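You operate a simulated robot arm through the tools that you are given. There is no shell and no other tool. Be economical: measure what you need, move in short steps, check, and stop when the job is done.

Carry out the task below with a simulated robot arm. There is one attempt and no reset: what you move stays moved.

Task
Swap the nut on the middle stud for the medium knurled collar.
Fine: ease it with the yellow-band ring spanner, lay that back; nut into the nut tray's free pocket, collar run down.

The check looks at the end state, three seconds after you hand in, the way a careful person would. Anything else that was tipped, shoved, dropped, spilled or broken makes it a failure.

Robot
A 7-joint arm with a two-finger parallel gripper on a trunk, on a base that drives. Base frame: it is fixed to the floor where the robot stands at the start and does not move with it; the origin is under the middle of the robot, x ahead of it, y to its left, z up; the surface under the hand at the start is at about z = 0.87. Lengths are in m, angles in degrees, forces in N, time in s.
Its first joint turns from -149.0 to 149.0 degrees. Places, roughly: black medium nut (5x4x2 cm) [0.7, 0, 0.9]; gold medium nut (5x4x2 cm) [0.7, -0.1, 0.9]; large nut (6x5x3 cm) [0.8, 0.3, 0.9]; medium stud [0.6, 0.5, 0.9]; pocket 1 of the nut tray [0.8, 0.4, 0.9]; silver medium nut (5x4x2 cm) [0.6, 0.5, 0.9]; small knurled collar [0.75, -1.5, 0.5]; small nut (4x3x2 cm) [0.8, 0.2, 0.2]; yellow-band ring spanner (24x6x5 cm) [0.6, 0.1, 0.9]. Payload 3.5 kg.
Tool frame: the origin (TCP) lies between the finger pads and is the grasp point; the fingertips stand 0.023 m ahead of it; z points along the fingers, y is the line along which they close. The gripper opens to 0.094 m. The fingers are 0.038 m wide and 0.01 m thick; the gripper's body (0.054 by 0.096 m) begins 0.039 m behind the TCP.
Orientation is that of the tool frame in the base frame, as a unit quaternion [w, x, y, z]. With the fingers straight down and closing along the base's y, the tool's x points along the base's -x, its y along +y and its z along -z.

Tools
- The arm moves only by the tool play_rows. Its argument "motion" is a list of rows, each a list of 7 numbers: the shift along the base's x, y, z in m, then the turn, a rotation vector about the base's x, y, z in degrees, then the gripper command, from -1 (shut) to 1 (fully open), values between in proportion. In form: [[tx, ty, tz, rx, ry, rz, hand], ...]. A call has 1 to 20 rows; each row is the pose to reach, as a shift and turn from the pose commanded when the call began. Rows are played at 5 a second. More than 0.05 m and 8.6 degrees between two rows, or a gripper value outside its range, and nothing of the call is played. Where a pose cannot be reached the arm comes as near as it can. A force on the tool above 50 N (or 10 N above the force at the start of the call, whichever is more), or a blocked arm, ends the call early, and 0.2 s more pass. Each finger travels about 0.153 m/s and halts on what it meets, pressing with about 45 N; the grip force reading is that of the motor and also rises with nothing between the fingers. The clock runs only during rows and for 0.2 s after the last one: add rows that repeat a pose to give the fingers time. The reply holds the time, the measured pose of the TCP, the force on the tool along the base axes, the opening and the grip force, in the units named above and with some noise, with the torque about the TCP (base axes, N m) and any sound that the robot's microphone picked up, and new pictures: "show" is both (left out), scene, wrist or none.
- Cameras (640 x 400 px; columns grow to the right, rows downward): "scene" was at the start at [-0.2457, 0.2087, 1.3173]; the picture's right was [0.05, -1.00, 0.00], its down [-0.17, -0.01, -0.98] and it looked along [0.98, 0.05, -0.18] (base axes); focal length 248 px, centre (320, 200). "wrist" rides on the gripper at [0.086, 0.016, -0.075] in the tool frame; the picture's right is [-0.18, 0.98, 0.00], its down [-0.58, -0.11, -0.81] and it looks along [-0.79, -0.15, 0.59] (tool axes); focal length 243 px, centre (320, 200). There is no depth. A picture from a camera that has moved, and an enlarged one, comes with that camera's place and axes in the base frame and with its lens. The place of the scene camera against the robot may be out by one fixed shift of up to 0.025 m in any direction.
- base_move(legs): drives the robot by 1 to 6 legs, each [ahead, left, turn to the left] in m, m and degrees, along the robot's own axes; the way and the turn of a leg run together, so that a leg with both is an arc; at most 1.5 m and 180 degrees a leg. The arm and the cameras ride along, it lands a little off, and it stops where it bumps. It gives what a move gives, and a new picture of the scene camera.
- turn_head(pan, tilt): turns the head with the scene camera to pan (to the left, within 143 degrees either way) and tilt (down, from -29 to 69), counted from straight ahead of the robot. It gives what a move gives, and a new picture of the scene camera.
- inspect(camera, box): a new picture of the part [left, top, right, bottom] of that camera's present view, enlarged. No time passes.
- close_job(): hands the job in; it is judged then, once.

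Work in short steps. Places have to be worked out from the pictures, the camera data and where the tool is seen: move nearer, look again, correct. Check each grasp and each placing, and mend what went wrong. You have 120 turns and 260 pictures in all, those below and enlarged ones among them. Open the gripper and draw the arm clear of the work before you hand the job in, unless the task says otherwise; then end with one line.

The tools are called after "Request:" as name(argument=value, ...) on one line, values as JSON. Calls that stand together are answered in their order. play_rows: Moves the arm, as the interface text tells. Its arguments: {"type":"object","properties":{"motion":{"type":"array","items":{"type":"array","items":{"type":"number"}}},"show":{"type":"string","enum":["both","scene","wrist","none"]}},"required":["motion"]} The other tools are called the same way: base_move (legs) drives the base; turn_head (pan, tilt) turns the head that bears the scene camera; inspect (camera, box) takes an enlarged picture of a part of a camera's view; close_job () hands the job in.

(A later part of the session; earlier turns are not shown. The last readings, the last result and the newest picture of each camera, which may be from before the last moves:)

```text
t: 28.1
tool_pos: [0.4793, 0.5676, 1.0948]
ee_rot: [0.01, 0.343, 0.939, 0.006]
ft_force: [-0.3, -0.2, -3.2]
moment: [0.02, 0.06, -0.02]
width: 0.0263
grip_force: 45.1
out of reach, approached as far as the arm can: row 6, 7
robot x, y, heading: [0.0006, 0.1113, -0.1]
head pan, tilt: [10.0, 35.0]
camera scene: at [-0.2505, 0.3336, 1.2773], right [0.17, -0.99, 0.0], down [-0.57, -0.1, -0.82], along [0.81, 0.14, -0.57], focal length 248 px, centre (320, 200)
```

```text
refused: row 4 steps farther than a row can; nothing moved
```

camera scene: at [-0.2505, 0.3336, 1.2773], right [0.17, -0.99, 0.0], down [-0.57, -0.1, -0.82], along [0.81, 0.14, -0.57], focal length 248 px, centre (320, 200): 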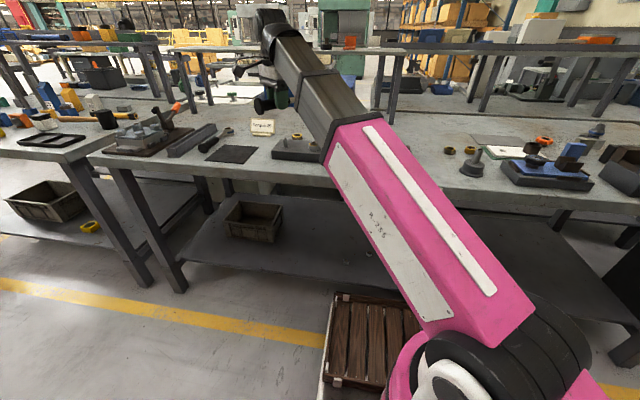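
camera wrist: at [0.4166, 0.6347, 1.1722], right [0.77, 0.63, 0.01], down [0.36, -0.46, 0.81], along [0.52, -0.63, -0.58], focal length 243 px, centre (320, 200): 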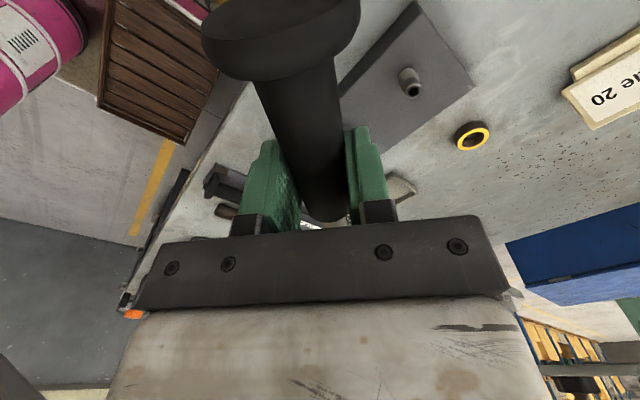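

Request:
play_rows(motion=[[0.04, 0, 0, 0, 0, -7, -1], [0.08, 0, 0, 0, 0, -14, -1], [0.12, 0, 0, 0, 0, -21, -1], [0.16, -0.01, 0, 0, 0, -28, -1], [0.2, -0.02, 0, 0, 0, -36, -1], [0.23, -0.02, 0, 0, 0, -44, -1], [0.23, -0.02, 0, 0, 0, -52, -1], [0.23, -0.02, 0, 0, 0, -60, -1], [0.23, -0.02, 0, 0, 0, -68, -1], [0.23, -0.02, 0, 0, 0, -76, -1], [0.23, -0.02, 0, 0, 0, -84, -1], [0.23, -0.02, 0, 0, 0, -92, -1], [0.23, -0.02, 0, 0, 0, -100, -1], [0.23, -0.02, 0, 0, 0, -108, -1], [0.23, -0.02, 0, 0, 0, -116, -1], [0.23, -0.02, 0, 0, 0, -120, -1], [0.23, -0.02, 0, 0, 0, -120, -1]], show="both")

```text
t: 31.7
tool_pos: [0.7116, 0.5421, 1.0944]
ee_rot: [0.008, 0.95, 0.313, -0.006]
ft_force: [-0.5, 0.4, -2.5]
moment: [0.04, -0.03, 0.01]
width: 0.0263
grip_force: 45.5
out of reach, approached as far as the arm can: row 14, 15, 16, 17
robot x, y, heading: [0.0002, 0.1109, -0.2]
head pan, tilt: [10.0, 35.0]
camera scene: at [-0.2504, 0.3336, 1.2773], right [0.17, -0.99, 0.0], down [-0.57, -0.1, -0.82], along [0.81, 0.14, -0.57], focal length 248 px, centre (320, 200)
camera wrist: at [0.7903, 0.581, 1.1686], right [0.44, -0.9, 0.01], down [-0.53, -0.24, 0.81], along [-0.73, -0.36, -0.58], focal length 243 px, centre (320, 200)
```

scene: 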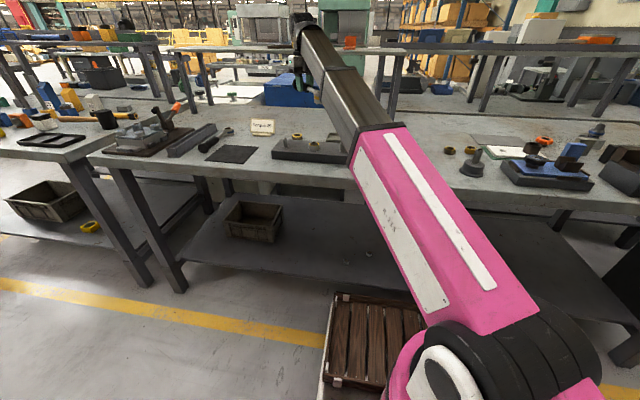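
wrist: 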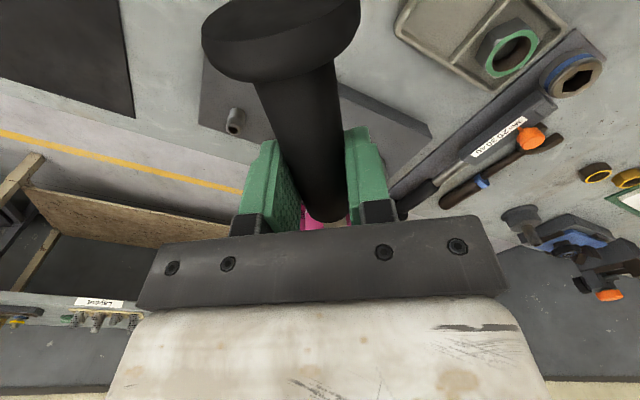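

The wrist limits yaw at ≈ −144° here; a smaller azimuth is needed. Drive the base left 0.25 and bring the arm back toward +y less, finishing the yaw.

Request:
base_move(legs=[[0, 0.25, 0]])

Request:
play_rows(motion=[[0, -0.04, 0, 0, 0, 0, -1], [0, -0.08, 0, 0, 0, 0, -1], [0, -0.12, 0, 0, 0, -4, -1], [0, -0.16, 0, 0, 0, -8, -1], [0, -0.2, 0, 0, 0, -12, -1], [0, -0.24, 0, 0, 0, -16, -1], [0, -0.255, 0, 0, 0, -16, -1], [0, -0.255, 0, 0, 0, -16, -1]], show="both")

```text
t: 33.5
tool_pos: [0.7125, 0.7872, 1.0952]
ee_rot: [0.007, 0.95, 0.312, -0.006]
ft_force: [-0.3, -0.2, -2.8]
moment: [0.04, -0.03, 0.0]
width: 0.0263
grip_force: 45.7
robot x, y, heading: [-0.0016, 0.3596, -0.2]
head pan, tilt: [10.0, 35.0]
camera scene: at [-0.2494, 0.5799, 1.2773], right [0.17, -0.99, 0.0], down [-0.57, -0.1, -0.82], along [0.81, 0.14, -0.57], focal length 248 px, centre (320, 200)
```

scene: 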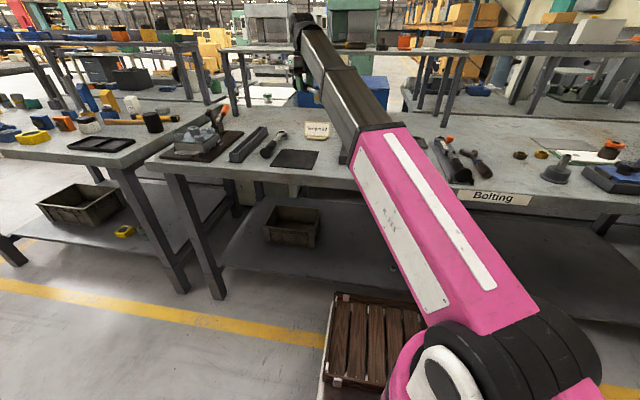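

```text
t: 35.3
tool_pos: [0.7128, 0.5329, 1.0965]
ee_rot: [0.007, 0.984, 0.176, -0.007]
ft_force: [0.3, 0.3, -2.6]
moment: [0.06, -0.05, 0.02]
width: 0.0263
grip_force: 45.0
robot x, y, heading: [0.0015, 0.3605, -0.2]
head pan, tilt: [10.0, 35.0]
camera scene: at [-0.2494, 0.5798, 1.2774], right [0.17, -0.99, 0.0], down [-0.57, -0.1, -0.82], along [0.81, 0.14, -0.57], focal length 248 px, centre (320, 200)
camera wrist: at [0.8002, 0.5481, 1.17], right [0.17, -0.99, 0.01], down [-0.57, -0.09, 0.81], along [-0.8, -0.15, -0.58], focal length 243 px, centre (320, 200)
```

scene: 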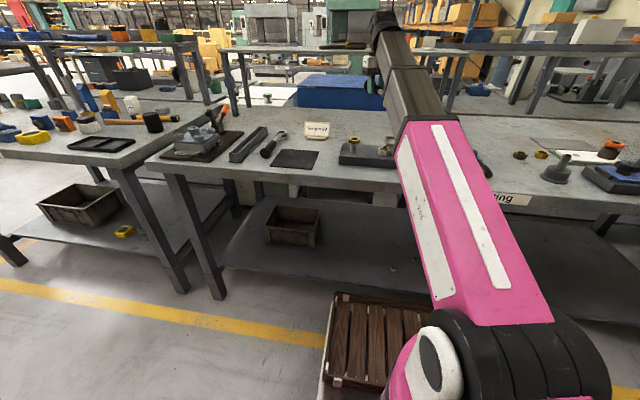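
wrist: 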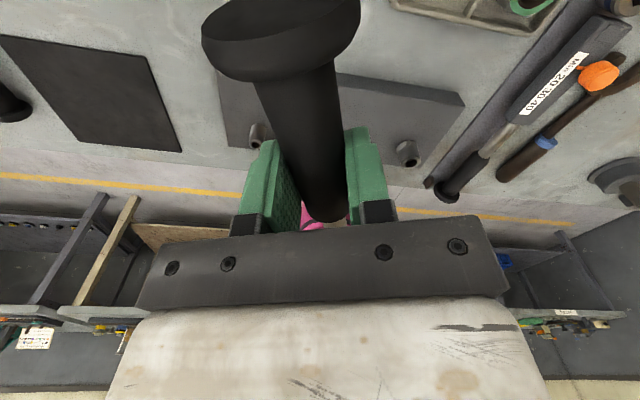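

Yaw reached (−159.7°). Zooming into the scene view around the nut and ring.

Request:
inspect(camera="scene", box=[330, 60, 430, 170])

```text
3.64 times, centred on (380, 115) of scene
camera zoom: at [-0.2494, 0.5798, 1.2774], right [0.17, -0.99, 0.0], down [-0.57, -0.1, -0.82], along [0.81, 0.14, -0.57], focal length 904 px, centre (102, 509)
```

zoom: 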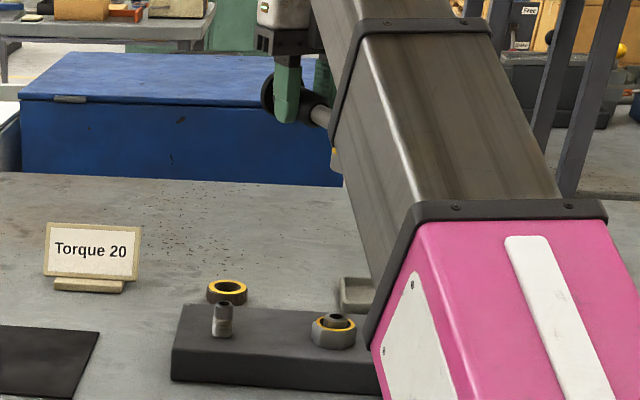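

The ring is just hidden behind the forearm's edge. Shift base another 0.1 left and arm back 0.1.

Request:
base_move(legs=[[0, 0.11, 0]])

Request:
play_rows(motion=[[0, -0.04, 0, 0, 0, 0, -1], [0, -0.08, 0, 0, 0, 0, -1], [0, -0.11, 0, 0, 0, 0, -1], [0, -0.11, -0.04, 0, 0, 0, -1], [0, -0.11, -0.06, 0, 0, 0, -1], [0, -0.11, -0.06, 0, 0, 0, -1]], show="none")

Request:
turn_head(pan=5, tilt=30)

```text
t: 36.5
tool_pos: [0.7145, 0.644, 1.0958]
ee_rot: [0.006, 0.984, 0.178, -0.006]
ft_force: [0.1, -0.2, -2.4]
moment: [0.02, -0.05, -0.02]
width: 0.0262
grip_force: 44.8
robot x, y, heading: [0.005, 0.4703, -0.5]
head pan, tilt: [10.0, 35.0]
camera scene: at [-0.2493, 0.6906, 1.2774], right [0.17, -0.99, 0.0], down [-0.57, -0.1, -0.82], along [0.81, 0.14, -0.57], focal length 248 px, centre (320, 200)
```

scene: 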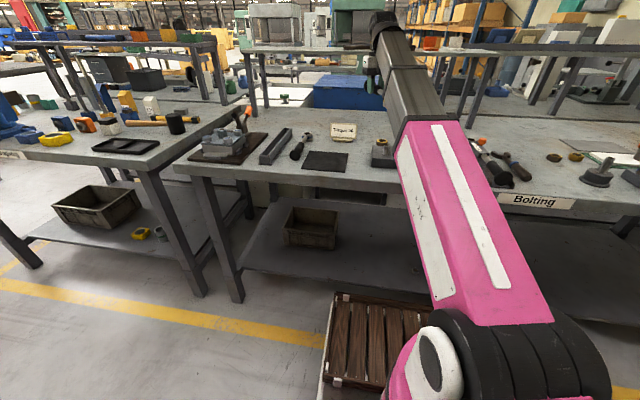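

```text
t: 37.9
tool_pos: [0.7128, 0.5341, 1.0363]
ee_rot: [0.005, 0.984, 0.177, -0.005]
ft_force: [-0.7, 0.0, -2.8]
moment: [0.03, -0.09, -0.01]
width: 0.0262
grip_force: 44.9
robot x, y, heading: [0.0011, 0.4737, 0.0]
head pan, tilt: [10.0, 35.0]
```

```text
t: 38.5
tool_pos: [0.7133, 0.534, 1.0368]
ee_rot: [0.007, 0.984, 0.177, -0.007]
ft_force: [0.4, -0.2, -3.6]
moment: [0.03, -0.01, 0.03]
width: 0.0264
grip_force: 44.9
robot x, y, heading: [0.001, 0.4689, -0.3]
head pan, tilt: [5.0, 30.0]
camera scene: at [-0.246, 0.6832, 1.2851], right [0.08, -1.0, 0.0], down [-0.5, -0.04, -0.87], along [0.86, 0.07, -0.5], focal length 248 px, centre (320, 200)
```

scene: 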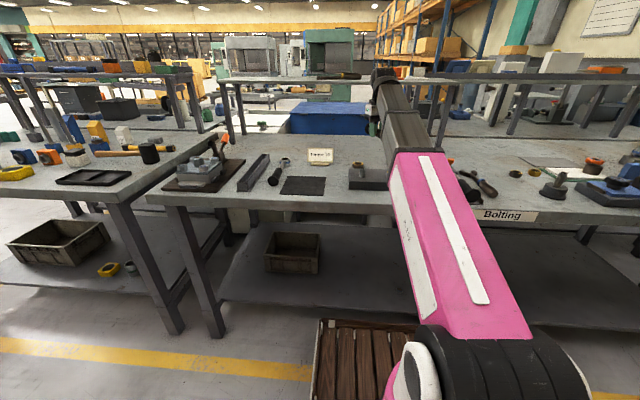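

Moving left doesn't help: I need the camera further right with the robot turned left. Drive right 0.45 and turn left 30° with the spanner high.

Request:
base_move(legs=[[-0.02, -0.45, 0], [0, 0, 30]])

```text
t: 42.7
tool_pos: [0.5734, 0.4108, 1.0368]
ee_rot: [0.008, 0.91, 0.415, -0.006]
ft_force: [0.9, -0.9, -2.2]
moment: [0.04, -0.05, -0.02]
width: 0.0263
grip_force: 45.3
robot x, y, heading: [-0.0195, 0.0176, 28.4]
head pan, tilt: [5.0, 30.0]
camera scene: at [-0.3352, 0.0879, 1.2852], right [0.55, -0.83, 0.0], down [-0.42, -0.28, -0.87], along [0.72, 0.48, -0.5], focal length 248 px, centre (320, 200)
```

scene: 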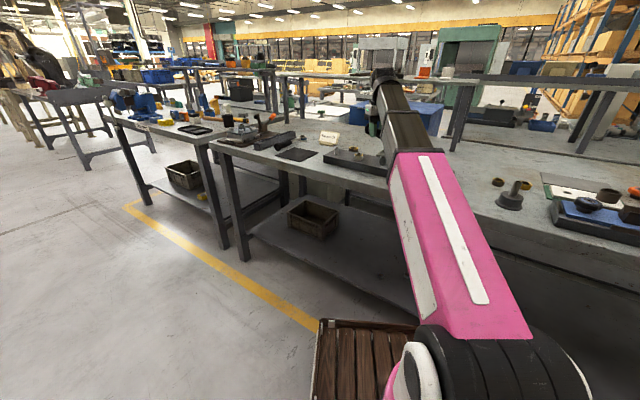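

Now extend the hand to ≈(0.715, 0.536) and restore the yaw to −159°.

Request:
play_rows(motion=[[0.03, 0.025, 0, 0, 0, -6, -1], [0.06, 0.05, 0, 0, 0, -12, -1], [0.09, 0.075, 0, 0, 0, -18, -1], [0.12, 0.1, 0, 0, 0, -24, -1], [0.14, 0.125, 0, 0, 0, -28, -1], [0.14, 0.125, 0, 0, 0, -28, -1]], show="scene")

Request:
inspect(camera="scene", box=[310, 90, 410, 190])

```text
t: 44.1
tool_pos: [0.7681, 0.4227, 1.0428]
ee_rot: [0.022, 0.954, 0.297, -0.005]
ft_force: [-0.2, -0.7, -2.5]
moment: [0.06, -0.1, 0.04]
width: 0.0262
grip_force: 44.6
out of reach, approached as far as the arm can: row 2, 3, 4, 5, 6
robot x, y, heading: [-0.0237, 0.0152, 28.6]
head pan, tilt: [5.0, 30.0]
camera scene: at [-0.3353, 0.0879, 1.2852], right [0.55, -0.83, 0.0], down [-0.42, -0.28, -0.87], along [0.72, 0.48, -0.5], focal length 248 px, centre (320, 200)
```

scene: 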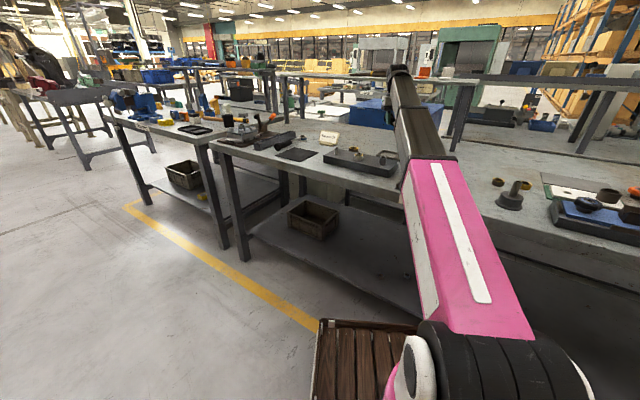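

```text
4.00 times, centred on (360, 140) of scene
camera zoom: at [-0.3353, 0.0879, 1.2852], right [0.55, -0.83, 0.0], down [-0.42, -0.28, -0.87], along [0.72, 0.48, -0.5], focal length 994 px, centre (160, 440)
```

zoom: 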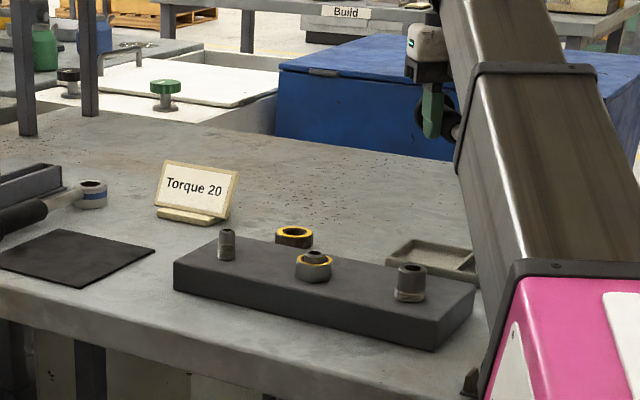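

Limit is relative to the arm's radial direction, so this grip can't show the ring on the camera side. I'll lay the spanner back at its original spot and regrip with the tool turned 180°. First retract and raise.

Request:
play_rows(motion=[[-0.04, -0.02, 0.01, 0, 0, 8, -1], [-0.08, -0.04, 0.02, 0, 0, 16, -1], [-0.12, -0.06, 0.03, 0, 0, 24, -1], [-0.16, -0.08, 0.04, 0, 0, 32, -1], [-0.18, -0.09, 0.05, 0, 0, 40, -1], [-0.18, -0.09, 0.05, 0, 0, 48, -1], [-0.18, -0.09, 0.05, 0, 0, 56, -1], [-0.18, -0.09, 0.05, 0, 0, 64, -1], [-0.18, -0.09, 0.05, 0, 0, 72, -1], [-0.18, -0.09, 0.05, 0, 0, 80, -1], [-0.18, -0.09, 0.05, 0, 0, 80, -1]], show="none")

Request:
base_move(legs=[[0, 0, -28.5], [0, -0.35, 0]])

```text
t: 46.5
tool_pos: [0.5871, 0.3332, 1.0932]
ee_rot: [0.02, 0.54, 0.842, 0.01]
ft_force: [-0.4, 0.9, -3.4]
moment: [0.04, 0.03, 0.03]
width: 0.0264
grip_force: 45.1
robot x, y, heading: [-0.0238, 0.0182, 28.3]
head pan, tilt: [5.0, 30.0]
```

```text
t: 50.2
tool_pos: [0.6699, -0.3355, 1.0925]
ee_rot: [0.022, 0.726, 0.688, 0.005]
ft_force: [-0.5, -0.7, -2.9]
moment: [0.05, -0.03, 0.01]
width: 0.0262
grip_force: 45.2
robot x, y, heading: [-0.017, -0.3392, 0.8]
head pan, tilt: [5.0, 30.0]
camera scene: at [-0.2689, -0.1268, 1.2852], right [0.1, -0.99, 0.0], down [-0.5, -0.05, -0.87], along [0.86, 0.09, -0.5], focal length 248 px, centre (320, 200)
```

scene: 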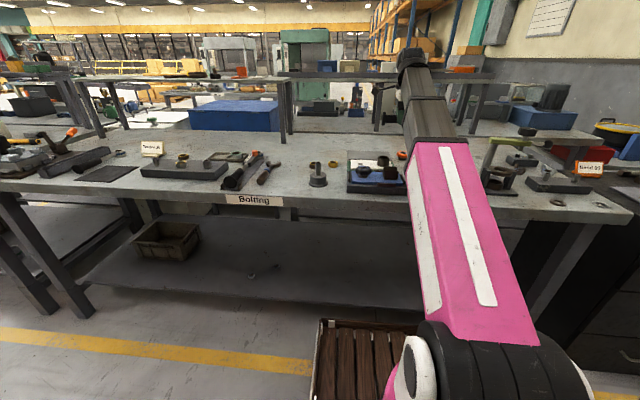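

Bring the hand back over the spanner's original spot with yaw back to 0.

Request:
play_rows(motion=[[0, 0.034, 0, 0, 0, 8, -1], [-0.005, 0.068, 0, 0, 0, 16, -1], [-0.01, 0.102, 0, 0, 0, 24, -1], [-0.015, 0.136, 0, 0, 0, 32, -1], [-0.02, 0.17, 0, 0, 0, 40, -1], [-0.025, 0.204, 0, 0, 0, 48, -1], [-0.03, 0.238, 0, 0, 0, 56, -1], [-0.04, 0.272, 0, 0, 0, 64, -1], [-0.05, 0.306, 0, 0, 0, 72, -1], [-0.06, 0.34, 0, 0, 0, 80, -1], [-0.065, 0.374, 0, 0, 0, 88, -1], [-0.065, 0.406, 0, 0, 0, 94, -1], [-0.065, 0.406, 0, 0, 0, 94, -1]], show="none")

```text
t: 53.0
tool_pos: [0.6051, 0.0687, 1.0905]
ee_rot: [0.012, -0.009, 1.0, 0.019]
ft_force: [0.5, 0.9, -2.6]
moment: [0.01, 0.07, 0.01]
width: 0.0264
grip_force: 45.1
robot x, y, heading: [-0.0185, -0.3394, 0.6]
head pan, tilt: [5.0, 30.0]
```

Correct the small tilt (−1.7°, 0.6°) and yaw (−2°), then lower to just above the table.

Request:
play_rows(motion=[[0, 0.002, -0.03, -1.7, 0.6, -2.1, -1], [0, 0.002, -0.07, -1.7, 0.6, -2.1, -1], [0, 0.002, -0.11, -1.7, 0.6, -2.1, -1], [0, 0.002, -0.15, -1.7, 0.6, -2.1, -1], [0, 0.002, -0.175, -1.7, 0.6, -2.1, -1], [0, 0.002, -0.175, -1.7, 0.6, -2.1, -1]], show="both")

```text
t: 54.4
tool_pos: [0.6051, 0.0722, 0.9154]
ee_rot: [0.007, 0.011, 1.0, 0.005]
ft_force: [0.8, -0.1, -2.8]
moment: [-0.06, 0.08, -0.02]
width: 0.0264
grip_force: 45.2
robot x, y, heading: [-0.0166, -0.3332, 1.1]
head pan, tilt: [5.0, 30.0]
camera scene: at [-0.2689, -0.1267, 1.2851], right [0.1, -0.99, 0.0], down [-0.5, -0.05, -0.87], along [0.86, 0.09, -0.5], focal length 248 px, centre (320, 200)
camera wrist: at [0.5173, 0.0891, 0.989], right [0.2, 0.98, 0.01], down [0.57, -0.13, 0.81], along [0.8, -0.16, -0.58], focal length 243 px, centre (320, 200)
```

scene: 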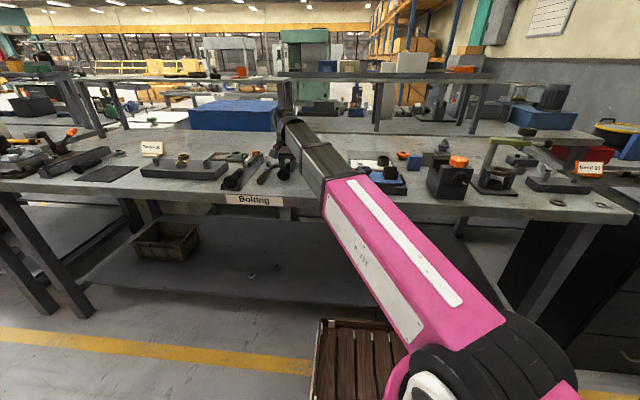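
wrist: 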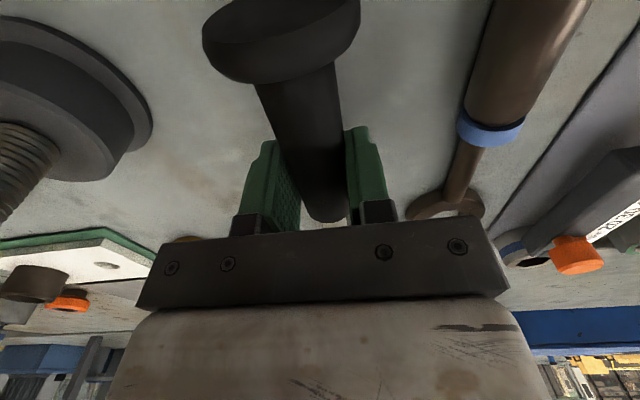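

Lower the last 13 mm, open, and go up.

Request:
play_rows(motion=[[0, -0.001, -0.007, 0, 0, 0, -1], [0, -0.001, -0.0135, 0, 0, 0, -1], [0, -0.001, -0.0135, 0, 0, 0, -1], [0, -0.001, -0.0135, 0, 0, 0, -0.2], [0, -0.001, -0.0135, 0, 0, 0, 0.3], [0, -0.001, -0.0135, 0, 0, 0, 0.5], [0, -0.001, 0.03, 0, 0, 0, 0.5], [0, -0.001, 0.07, 0, 0, 0, 0.5], [-0.01, -0.001, 0.11, 0, 0, 0, 0.5], [-0.02, -0.001, 0.15, 0, 0, 0, 0.5], [-0.03, 0.002, 0.19, 0, 0, 0, 0.5], [-0.03, 0.002, 0.205, 0, 0, 0, 0.5], [-0.03, 0.002, 0.205, 0, 0, 0, 0.5]], show="wrist")

Request:
inspect(camera="wrist", box=[230, 0, 430, 160])

```text
t: 57.2
tool_pos: [0.5745, 0.0719, 1.1215]
ee_rot: [0.007, 0.01, 1.0, 0.004]
ft_force: [0.3, -0.2, -0.4]
moment: [0.0, -0.01, -0.03]
width: 0.0704
grip_force: 0.0
robot x, y, heading: [-0.0172, -0.3355, 0.6]
head pan, tilt: [5.0, 30.0]
camera wrist: at [0.4867, 0.0897, 1.1954], right [0.2, 0.98, 0.01], down [0.57, -0.13, 0.81], along [0.8, -0.16, -0.58], focal length 243 px, centre (320, 200)
```

wrist: 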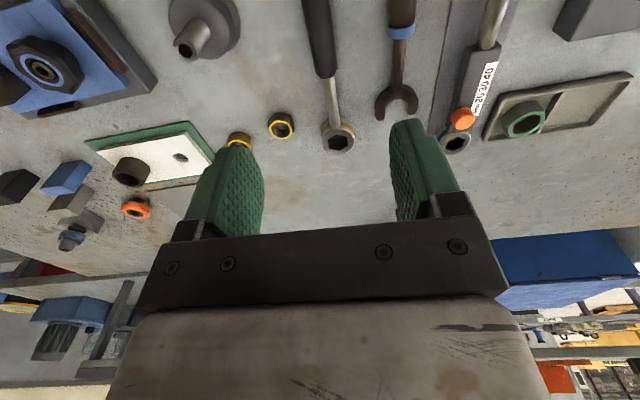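

```text
2.50 times, centred on (330, 80) of wrist
camera zoom: at [0.4867, 0.0897, 1.1954], right [0.2, 0.98, 0.01], down [0.57, -0.13, 0.81], along [0.8, -0.16, -0.58], focal length 606 px, centre (295, 500)
```

zoom: 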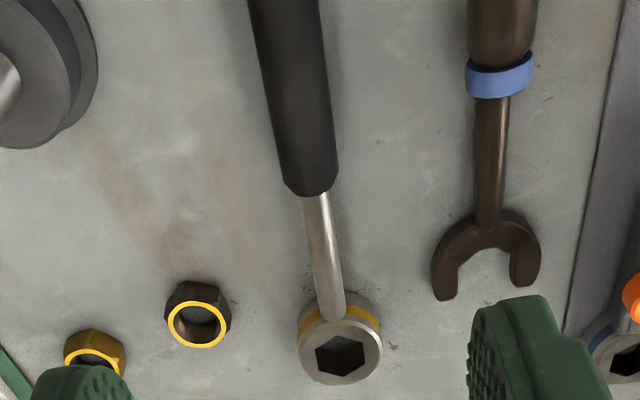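

The spanner is back exactly where it was. Now drive base left 0.6 and bring the tool back flipped 180°.

Request:
base_move(legs=[[0.015, 0.6, 0]])

Request:
play_rows(motion=[[0.003, -0.025, 0, 0, 0, -8, 0.5], [0.006, -0.05, 0, 0, 0, -16, 0.5], [0.009, -0.075, 0, 0, 0, -24, 0.5], [0.012, -0.1, 0, 0, 0, -32, 0.5], [0.015, -0.125, 0, 0, 0, -40, 0.5], [0.02, -0.15, 0, 0, 0, -48, 0.5], [0.025, -0.18, 0, 0, 0, -56, 0.5], [0.03, -0.21, 0, 0, 0, -64, 0.5], [0.03, -0.24, 0, 0, 0, -72, 0.5], [0.03, -0.27, 0, 0, 0, -80, 0.5], [0.03, -0.3, 0, 0, 0, -88, 0.5], [0.03, -0.33, 0, 0, 0, -96, 0.5], [0.03, -0.33, 0, 0, 0, -96, 0.5]], show="none")

```text
t: 60.6
tool_pos: [0.5804, 0.6753, 1.1213]
ee_rot: [0.006, 0.01, 1.0, 0.004]
ft_force: [0.3, 0.0, -0.7]
moment: [-0.03, -0.04, 0.0]
width: 0.0705
grip_force: 0.1
robot x, y, heading: [-0.0158, 0.2669, 0.7]
head pan, tilt: [5.0, 30.0]
camera scene: at [-0.2628, 0.4754, 1.2851], right [0.1, -0.99, 0.0], down [-0.5, -0.05, -0.87], along [0.86, 0.09, -0.5], focal length 248 px, centre (320, 200)
```

scene: 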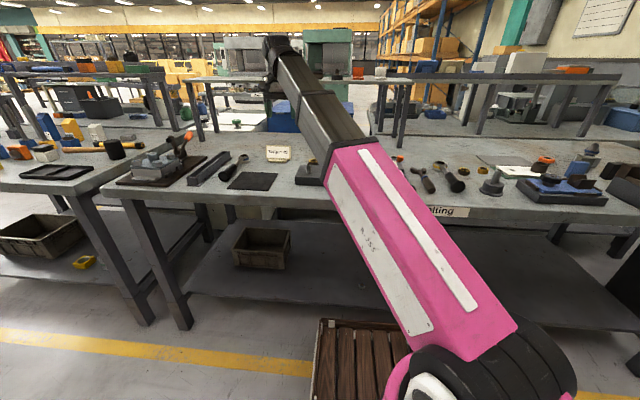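

```text
t: 63.4
tool_pos: [0.6213, 0.3451, 1.1014]
ee_rot: [0.015, 0.75, 0.661, 0.009]
ft_force: [-0.2, -0.8, 0.9]
moment: [0.0, 0.0, -0.03]
width: 0.0702
grip_force: 0.0
out of reach, approached as far as the arm can: row 3, 4, 5, 6, 7, 8, 9, 10, 11, 12, 13
robot x, y, heading: [-0.0106, 0.2658, 1.1]
head pan, tilt: [5.0, 30.0]
```

Request:
play_rows(motion=[[0, -0.025, -0.02, 0, 0, -8, 0.5], [0, -0.05, -0.03, 0, 0, -16, 0.5], [0, -0.075, -0.04, 0, 0, -24, 0.5], [0, -0.1, -0.04, 0, 0, -32, 0.5], [0, -0.125, -0.04, 0, 0, -40, 0.5], [0, -0.15, -0.04, 0, 0, -48, 0.5], [-0.005, -0.18, -0.04, 0, 0, -56, 0.5], [-0.01, -0.21, -0.04, 0, 0, -64, 0.5], [-0.015, -0.24, -0.04, 0, 0, -72, 0.5], [-0.02, -0.274, -0.04, 0, 0, -80, 0.5], [-0.02, -0.274, -0.04, 0, 0, -83, 0.5], [-0.02, -0.274, -0.04, 0, 0, -83, 0.5]], show="both")

```text
t: 66.0
tool_pos: [0.6048, 0.0728, 1.0599]
ee_rot: [0.005, 1.0, -0.002, -0.007]
ft_force: [-0.3, -0.3, 0.7]
moment: [0.02, -0.01, 0.05]
width: 0.0703
grip_force: 0.1
robot x, y, heading: [-0.0081, 0.2682, 0.8]
head pan, tilt: [5.0, 30.0]
camera scene: at [-0.2628, 0.4753, 1.2851], right [0.1, -0.99, 0.0], down [-0.5, -0.05, -0.87], along [0.86, 0.09, -0.5], focal length 248 px, centre (320, 200)
camera wrist: at [0.6906, 0.0563, 1.1334], right [-0.19, -0.98, 0.01], down [-0.57, 0.12, 0.81], along [-0.8, 0.15, -0.58], focal length 243 px, centre (320, 200)
```

scene: 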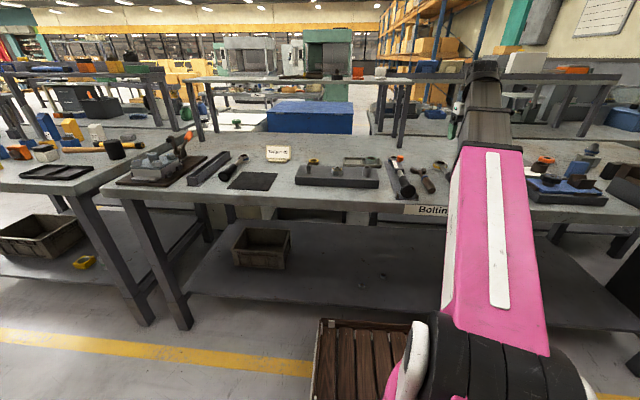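
wrist: 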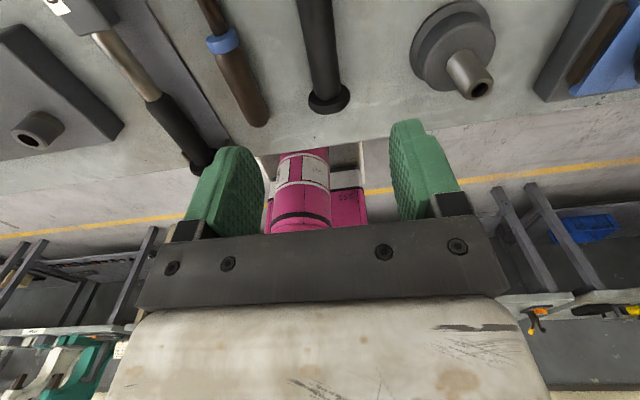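

The flipped tool reaches and the view on the left is clear. Lower over the handle, level, and grip.

Request:
play_rows(motion=[[0, -0.001, -0.04, 0.6, -0.8, 0, 0.5], [0, -0.0015, -0.08, 0.6, -0.8, 0, 0.5], [0, -0.0015, -0.12, 0.6, -0.8, 0, 0.5], [0, -0.0015, -0.159, 0.6, -0.8, 0, 0.5], [0, -0.0015, -0.159, 0.6, -0.8, 0, 0.5], [0, -0.0015, -0.159, 0.6, -0.8, 0, 0], [0, -0.0015, -0.159, 0.6, -0.8, 0, -0.5], [0, -0.0015, -0.159, 0.6, -0.8, 0, -1], [0, -0.0015, -0.159, 0.6, -0.8, 0, -1], [0, -0.0015, -0.159, 0.6, -0.8, 0, -1]], show="both")

Request:
inspect(camera="scene", box=[280, 140, 480, 210])

```text
t: 68.2
tool_pos: [0.601, 0.0696, 0.9014]
ee_rot: [-0.001, 1.0, -0.001, 0.0]
ft_force: [-0.4, -0.4, 0.1]
moment: [-0.07, -0.04, -0.02]
width: 0.0264
grip_force: 45.0
robot x, y, heading: [-0.0129, 0.2668, 1.0]
head pan, tilt: [5.0, 30.0]
camera scene: at [-0.2628, 0.4753, 1.2852], right [0.1, -0.99, 0.0], down [-0.5, -0.05, -0.87], along [0.86, 0.09, -0.5], focal length 248 px, centre (320, 200)
camera wrist: at [0.6873, 0.0526, 0.9755], right [-0.19, -0.98, 0.0], down [-0.58, 0.11, 0.81], along [-0.79, 0.15, -0.59], focal length 243 px, centre (320, 200)
```

scene: 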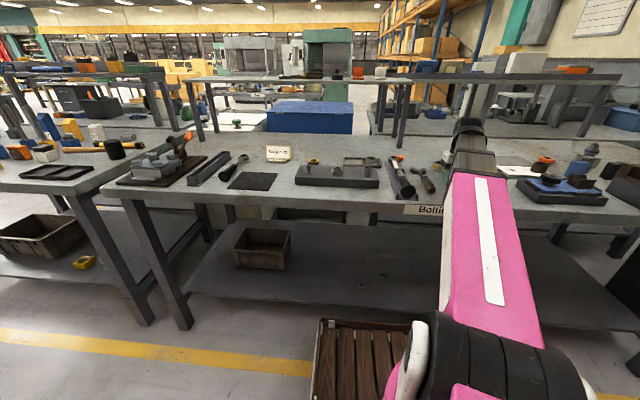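
wrist: 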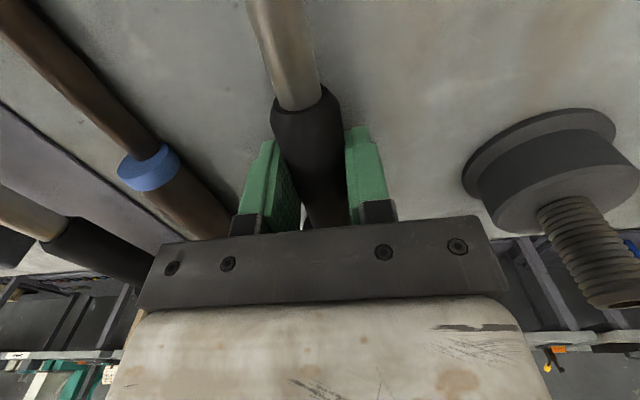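

```text
3.20 times, centred on (380, 175) of scene
camera zoom: at [-0.2628, 0.4753, 1.2852], right [0.1, -0.99, 0.0], down [-0.5, -0.05, -0.87], along [0.86, 0.09, -0.5], focal length 795 px, centre (128, 280)
```

zoom: 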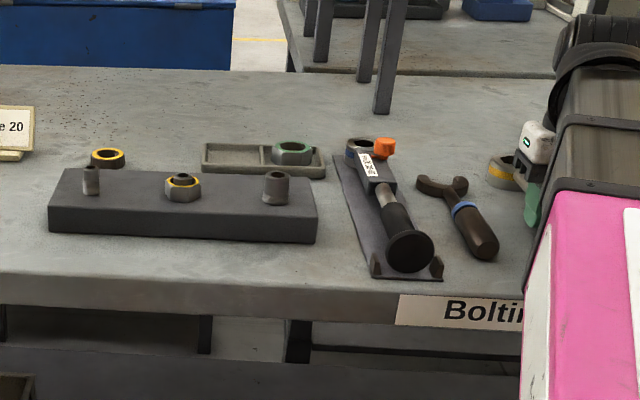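

Gripped level. Lift, carry toward the nut and swing the ring round (+141°) high above the bench.

Request:
play_rows(motion=[[0, 0, 0.03, 0, 0, 0, -1], [0, 0, 0.07, 0, 0, 0, -1], [0, 0, 0.11, 0, 0, 0, -1], [0.01, 0.02, 0.14, 0, 0, 8, -1], [0.02, 0.04, 0.14, 0, 0, 16, -1], [0.03, 0.06, 0.14, 0, 0, 24, -1], [0.04, 0.08, 0.14, 0, 0, 32, -1], [0.05, 0.1, 0.14, 0, 0, 40, -1], [0.06, 0.12, 0.14, 0, 0, 48, -1], [0.07, 0.145, 0.14, 0, 0, 56, -1], [0.08, 0.17, 0.14, 0, 0, 64, -1], [0.085, 0.195, 0.14, 0, 0, 72, -1], [0.09, 0.22, 0.14, 0, 0, 80, -1], [0.09, 0.245, 0.14, 0, 0, 88, -1], [0.09, 0.27, 0.14, 0, 0, 96, -1], [0.09, 0.295, 0.14, 0, 0, 104, -1], [0.092, 0.323, 0.14, 0, 0, 112, -1], [0.092, 0.323, 0.14, 0, 0, 120, -1], [0.092, 0.323, 0.14, 0, 0, 128, -1], [0.092, 0.323, 0.14, 0, 0, 136, -1]], show="none")

Request:
play_rows(motion=[[0, 0, 0, 0, 0, 5, -1], [0, 0, 0, 0, 0, 5, -1]], show="scene")

Request:
inspect(camera="scene", box=[280, 100, 400, 200])

```text
t: 72.4
tool_pos: [0.6946, 0.3929, 1.0408]
ee_rot: [0.0, 0.374, 0.928, 0.0]
ft_force: [-0.4, 0.4, -2.5]
moment: [-0.04, -0.07, 0.01]
width: 0.0264
grip_force: 45.2
robot x, y, heading: [-0.0148, 0.2689, 0.8]
head pan, tilt: [5.0, 30.0]
```

```text
t: 73.0
tool_pos: [0.6952, 0.3925, 1.0402]
ee_rot: [0.0, 0.334, 0.943, -0.001]
ft_force: [0.7, -0.3, -2.9]
moment: [-0.01, -0.04, 0.01]
width: 0.0263
grip_force: 45.4
robot x, y, heading: [-0.0121, 0.2662, 1.1]
head pan, tilt: [5.0, 30.0]
camera scene: at [-0.2627, 0.4754, 1.2851], right [0.1, -0.99, 0.0], down [-0.5, -0.05, -0.87], along [0.86, 0.09, -0.5], focal length 248 px, centre (320, 200)
```

scene: 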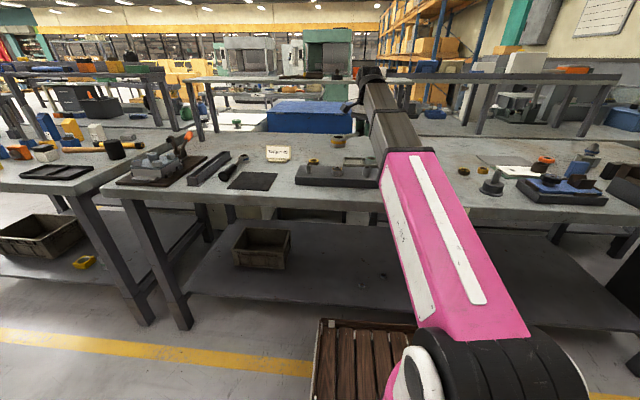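

```text
4.00 times, centred on (340, 150) of scene
camera zoom: at [-0.2627, 0.4754, 1.2851], right [0.1, -0.99, 0.0], down [-0.5, -0.05, -0.87], along [0.86, 0.09, -0.5], focal length 994 px, centre (240, 400)
```

zoom: 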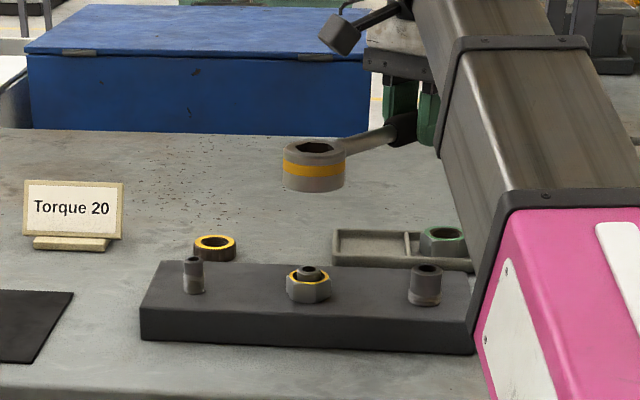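

Ring and nut are both visible. Zoom in to measure the offset.

Request:
inspect(camera="scene", box=[308, 130, 372, 180])

```text
8.00 times, centred on (340, 155) of scene
camera zoom: at [-0.2627, 0.4754, 1.2851], right [0.1, -0.99, 0.0], down [-0.5, -0.05, -0.87], along [0.86, 0.09, -0.5], focal length 1988 px, centre (160, 560)
```

zoom: 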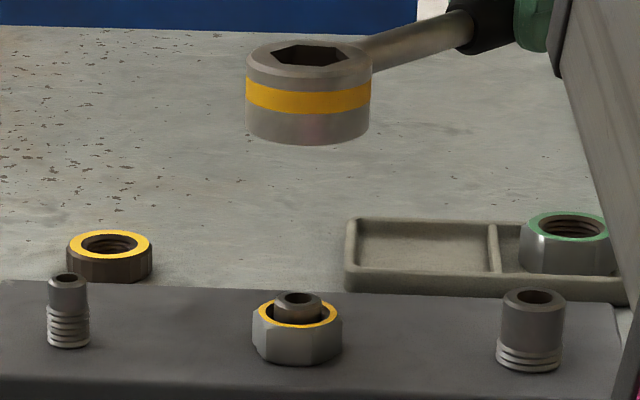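

Laterally (y) the ring is already aligned with the stud. Lower the ring to just above the stud top to judge the fore-aft alignment.

Request:
play_rows(motion=[[0, 0, -0.025, 0, 0, 0, -1], [0, 0, -0.045, 0, 0, 0, -1], [0, 0, -0.045, 0, 0, 0, -1]], show="none")

Request:
inspect(camera="scene", box=[308, 130, 372, 180])

Request:
inspect(camera="wrist", box=[0, 0, 640, 400])

```text
t: 73.8
tool_pos: [0.6946, 0.3936, 0.9958]
ee_rot: [0.0, 0.335, 0.942, -0.001]
ft_force: [0.1, 1.1, -3.5]
moment: [-0.08, -0.1, -0.01]
width: 0.0263
grip_force: 44.8
robot x, y, heading: [-0.0113, 0.2672, 0.9]
head pan, tilt: [5.0, 30.0]
```

```text
8.00 times, centred on (340, 155) of scene
camera zoom: at [-0.2627, 0.4754, 1.2851], right [0.1, -0.99, 0.0], down [-0.5, -0.05, -0.87], along [0.86, 0.09, -0.5], focal length 1988 px, centre (160, 560)
```

zoom: 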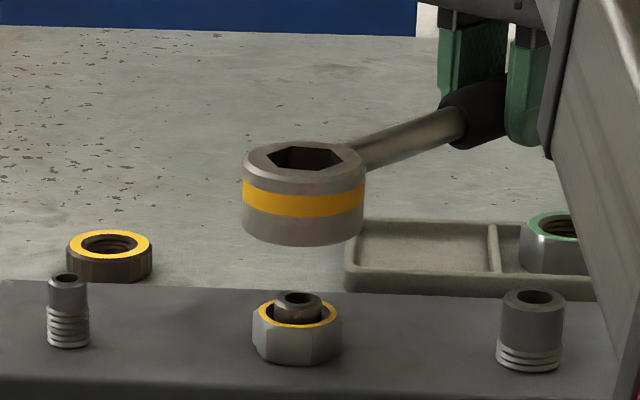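

```text
1.00 times, centred on (320, 200) of wrist (not enlarged: the box is as wide or as high as the picture)
camera zoom: at [0.6371, 0.46, 1.0705], right [0.76, 0.65, 0.0], down [0.38, -0.45, 0.81], along [0.52, -0.62, -0.59], focal length 243 px, centre (320, 200)
```

zoom: 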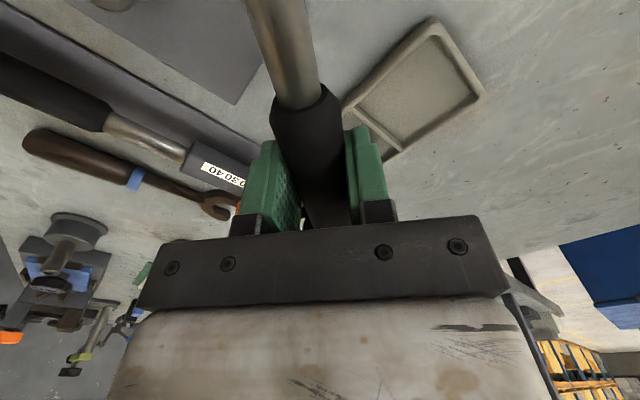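

y is aligned to about a millimetre; for fore-aft alignment I want a second view azimuth. Raise, move base right 0.27, bring arm back over the nut.

Request:
play_rows(motion=[[0, 0, 0.04, 0, 0, 0, -1], [0, 0, 0.06, 0, 0, 0, -1], [0, 0, 0.06, 0, 0, 0, -1]], show="none")

Request:
base_move(legs=[[0, -0.27, 0]])

Request:
play_rows(motion=[[0, 0.045, 0, 0, 0, 0, -1], [0, 0.09, 0, 0, 0, 0, -1], [0, 0.135, 0, 0, 0, 0, -1], [0, 0.18, 0, 0, 0, 0, -1], [0, 0.225, 0, 0, 0, 0, -1], [0, 0.265, 0, 0, 0, 0, -1], [0, 0.265, 0, 0, 0, 0, -1]], show="scene")

```text
t: 74.6
tool_pos: [0.6935, 0.3929, 1.0565]
ee_rot: [0.0, 0.335, 0.942, -0.001]
ft_force: [-0.2, 0.4, -1.5]
moment: [-0.08, -0.06, -0.01]
width: 0.0262
grip_force: 45.1
robot x, y, heading: [-0.0119, 0.2688, 0.6]
head pan, tilt: [5.0, 30.0]
```

```text
t: 76.5
tool_pos: [0.6977, 0.1248, 1.0571]
ee_rot: [-0.001, 0.335, 0.942, -0.001]
ft_force: [-0.8, 0.5, -3.5]
moment: [-0.05, -0.1, -0.01]
width: 0.0263
grip_force: 44.9
robot x, y, heading: [-0.0093, -0.0011, 0.9]
head pan, tilt: [5.0, 30.0]
camera scene: at [-0.2586, 0.209, 1.2851], right [0.1, -0.99, 0.0], down [-0.5, -0.05, -0.87], along [0.86, 0.09, -0.5], focal length 248 px, centre (320, 200)
```

scene: 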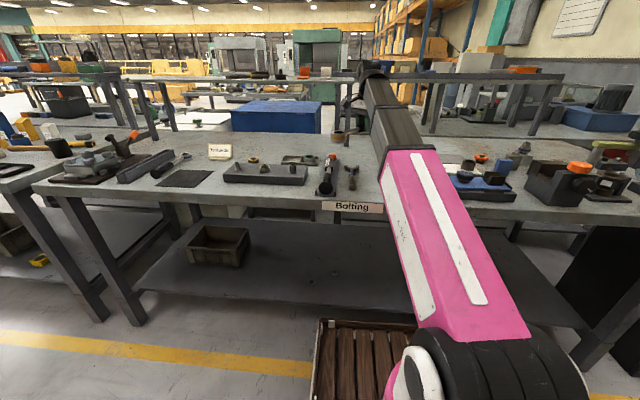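

```text
t: 78.1
tool_pos: [0.6981, 0.3917, 1.0547]
ee_rot: [0.0, 0.335, 0.942, -0.001]
ft_force: [0.2, -0.6, -2.9]
moment: [-0.07, -0.06, 0.01]
width: 0.026
grip_force: 45.0
robot x, y, heading: [-0.0028, 0.0001, 0.8]
head pan, tilt: [5.0, 30.0]
camera scene: at [-0.2586, 0.209, 1.2851], right [0.1, -0.99, 0.0], down [-0.5, -0.05, -0.87], along [0.86, 0.09, -0.5], focal length 248 px, centre (320, 200)
```

scene: 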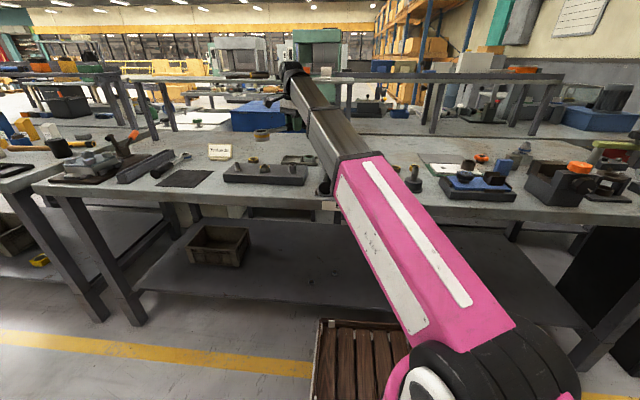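

Request:
play_rows(motion=[[-0.0015, 0.001, -0.03, 0, 0, 0, -1], [-0.003, 0.0015, -0.059, 0, 0, 0, -1], [-0.003, 0.0015, -0.059, 0, 0, 0, -1]], show="none")

Request:
inspect(camera="scene", box=[226, 130, 290, 180])

```text
t: 78.9
tool_pos: [0.6955, 0.3899, 0.9975]
ee_rot: [-0.001, 0.335, 0.942, 0.0]
ft_force: [0.7, -0.2, -2.7]
moment: [-0.05, -0.04, 0.02]
width: 0.0264
grip_force: 45.2
robot x, y, heading: [-0.0113, 0.004, 0.9]
head pan, tilt: [5.0, 30.0]
```

```text
8.00 times, centred on (258, 155) of scene
camera zoom: at [-0.2586, 0.2091, 1.2851], right [0.1, -0.99, 0.0], down [-0.5, -0.05, -0.87], along [0.86, 0.09, -0.5], focal length 1988 px, centre (816, 560)
```

zoom: 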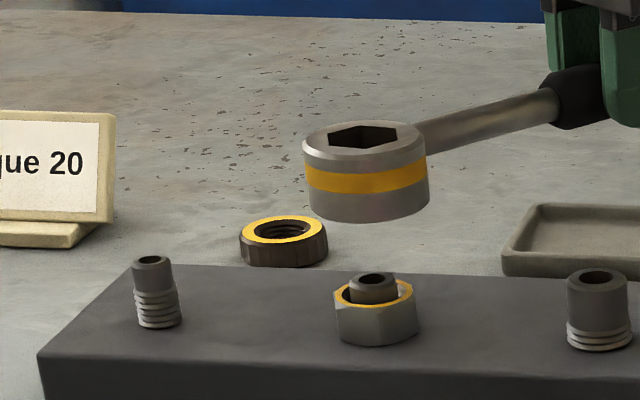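

Take a few repeated readings after a small y correction (+3 mm) and re-measure.

Request:
play_rows(motion=[[0, 0.003, 0, 0, 0, 0, -1], [0, 0.003, 0, 0, 0, 0, -1]], show="none")

Request:
play_rows(motion=[[0, 0, 0, 0, 0, 0, -1]], show="none")

Request:
play_rows(motion=[[0, 0, 0, 0, 0, 0, -1]], show="none")

Request:
inspect(camera="scene", box=[242, 135, 282, 175])

```text
t: 79.5
tool_pos: [0.6969, 0.3941, 0.9979]
ee_rot: [0.0, 0.335, 0.942, -0.001]
ft_force: [0.6, -1.1, -2.3]
moment: [-0.05, -0.04, -0.03]
width: 0.0264
grip_force: 45.0
robot x, y, heading: [-0.009, 0.0023, 1.0]
head pan, tilt: [5.0, 30.0]
```

```text
t: 79.9
tool_pos: [0.6954, 0.3933, 0.998]
ee_rot: [0.0, 0.336, 0.942, 0.0]
ft_force: [0.1, 0.3, -2.4]
moment: [-0.02, -0.06, 0.03]
width: 0.0265
grip_force: 44.7
robot x, y, heading: [-0.0114, 0.0001, 0.7]
head pan, tilt: [5.0, 30.0]
```

```text
t: 80.3
tool_pos: [0.6959, 0.3952, 0.9978]
ee_rot: [0.0, 0.335, 0.942, 0.0]
ft_force: [0.4, -0.4, -3.2]
moment: [-0.04, -0.07, 0.03]
width: 0.0262
grip_force: 45.3
robot x, y, heading: [-0.0105, -0.0007, 0.8]
head pan, tilt: [5.0, 30.0]
```

```text
10.00 times, centred on (262, 155) of scene
camera zoom: at [-0.2586, 0.2091, 1.2851], right [0.1, -0.99, 0.0], down [-0.5, -0.05, -0.87], along [0.86, 0.09, -0.5], focal length 2485 px, centre (900, 650)
```

zoom: 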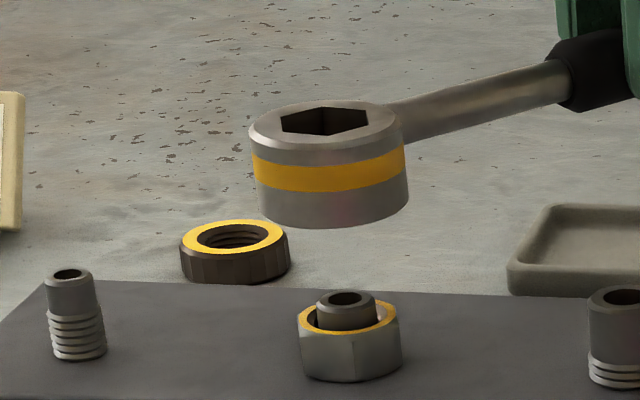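

View 2 suggests the ring should go 3–5 mm further in +x. Shift +3 mm and descend gently, watching force.

Request:
play_rows(motion=[[0.003, 0, 0, 0, 0, 0, -1], [0.003, 0, -0.01, 0, 0, 0, -1], [0.003, 0, -0.02, 0, 0, 0, -1], [0.003, 0, -0.026, 0, 0, 0, -1], [0.003, 0, -0.03, 0, 0, 0, -1], [0.003, 0, -0.03, 0, 0, 0, -1]], show="none")

Request:
inspect(camera="scene", box=[242, 135, 282, 175])

```text
t: 81.7
tool_pos: [0.6989, 0.3949, 0.9673]
ee_rot: [0.001, 0.335, 0.942, -0.001]
ft_force: [0.2, 0.1, -1.5]
moment: [-0.05, -0.07, 0.0]
width: 0.0261
grip_force: 45.2
robot x, y, heading: [-0.0046, 0.0029, 0.5]
head pan, tilt: [5.0, 30.0]
```

```text
10.00 times, centred on (262, 155) of scene
camera zoom: at [-0.2586, 0.2091, 1.2851], right [0.1, -0.99, 0.0], down [-0.5, -0.05, -0.87], along [0.86, 0.09, -0.5], focal length 2485 px, centre (900, 650)
```

zoom: 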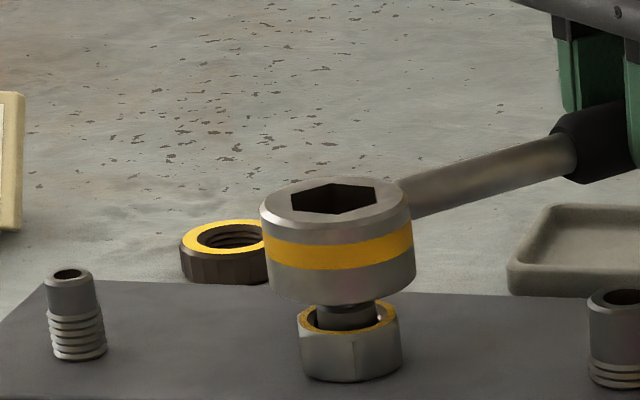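

Continue the descent in small steps to feel for contact.

Request:
play_rows(motion=[[0.001, -0.0008, -0.003, 0, 0, 0, -1], [0.001, -0.0008, -0.006, 0, 0, 0, -1], [0.001, -0.0008, -0.009, 0, 0, 0, -1], [0.001, -0.0008, -0.011, 0, 0, 0, -1], [0.001, -0.0008, -0.011, 0, 0, 0, -1]], show="none")

Request:
inspect(camera="scene", box=[242, 135, 282, 175])

```text
t: 82.9
tool_pos: [0.6984, 0.3941, 0.9562]
ee_rot: [-0.001, 0.336, 0.942, -0.001]
ft_force: [-0.7, 0.3, -3.0]
moment: [-0.05, -0.09, -0.01]
width: 0.0265
grip_force: 44.9
robot x, y, heading: [-0.0089, 0.0015, 0.8]
head pan, tilt: [5.0, 30.0]
```

```text
10.00 times, centred on (262, 155) of scene
camera zoom: at [-0.2586, 0.2091, 1.2851], right [0.1, -0.99, 0.0], down [-0.5, -0.05, -0.87], along [0.86, 0.09, -0.5], focal length 2485 px, centre (900, 650)
```

zoom: 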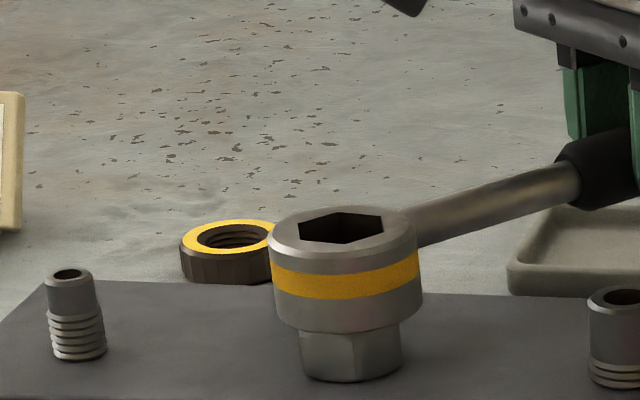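

No contact yet and lateral alignment looks good. Continue 3 mm steps.

Request:
play_rows(motion=[[0, 0, -0.002, 0, 0, 0, -1], [0, 0, -0.004, 0, 0, 0, -1], [0, 0, -0.006, 0, 0, 0, -1], [0, 0, -0.008, 0, 0, 0, -1], [0, 0, -0.008, 0, 0, 0, -1]], show="none")

Request:
inspect(camera="scene", box=[242, 135, 282, 175])

```text
t: 84.1
tool_pos: [0.6978, 0.3931, 0.9482]
ee_rot: [-0.001, 0.334, 0.943, -0.001]
ft_force: [-5.8, -0.5, 2.2]
moment: [0.35, 0.78, 0.62]
width: 0.0262
grip_force: 45.2
robot x, y, heading: [-0.008, 0.0025, 0.8]
head pan, tilt: [5.0, 30.0]
```

```text
10.00 times, centred on (262, 155) of scene
camera zoom: at [-0.259, 0.2089, 1.2851], right [0.1, -0.99, 0.0], down [-0.5, -0.05, -0.87], along [0.86, 0.09, -0.5], focal length 2485 px, centre (900, 650)
```

zoom: 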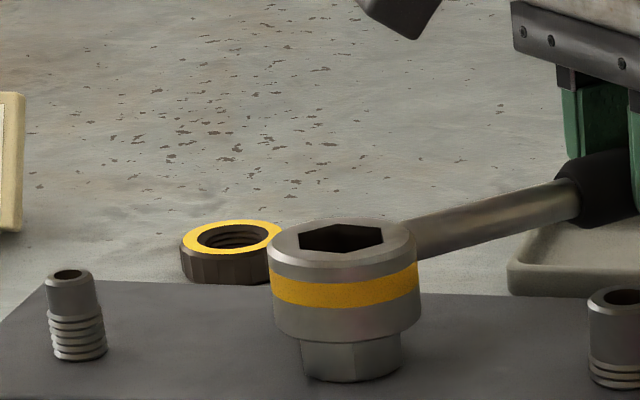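

Contact with a −5.8 N push along x: the ring sits slightly too far in +x. Shift −2.5 mm in x and look at the force.

Request:
play_rows(motion=[[-0.0015, 0, 0, 0, 0, 0, -1], [-0.0025, 0, 0, 0, 0, 0, -1], [-0.0025, 0, 0, 0, 0, 0, -1]], show="none")

```text
t: 84.9
tool_pos: [0.6961, 0.3932, 0.9484]
ee_rot: [-0.001, 0.336, 0.942, 0.0]
ft_force: [-0.2, 0.3, -3.1]
moment: [-0.05, -0.07, 0.0]
width: 0.0262
grip_force: 44.9
robot x, y, heading: [-0.0055, -0.0002, 0.6]
head pan, tilt: [5.0, 30.0]
```

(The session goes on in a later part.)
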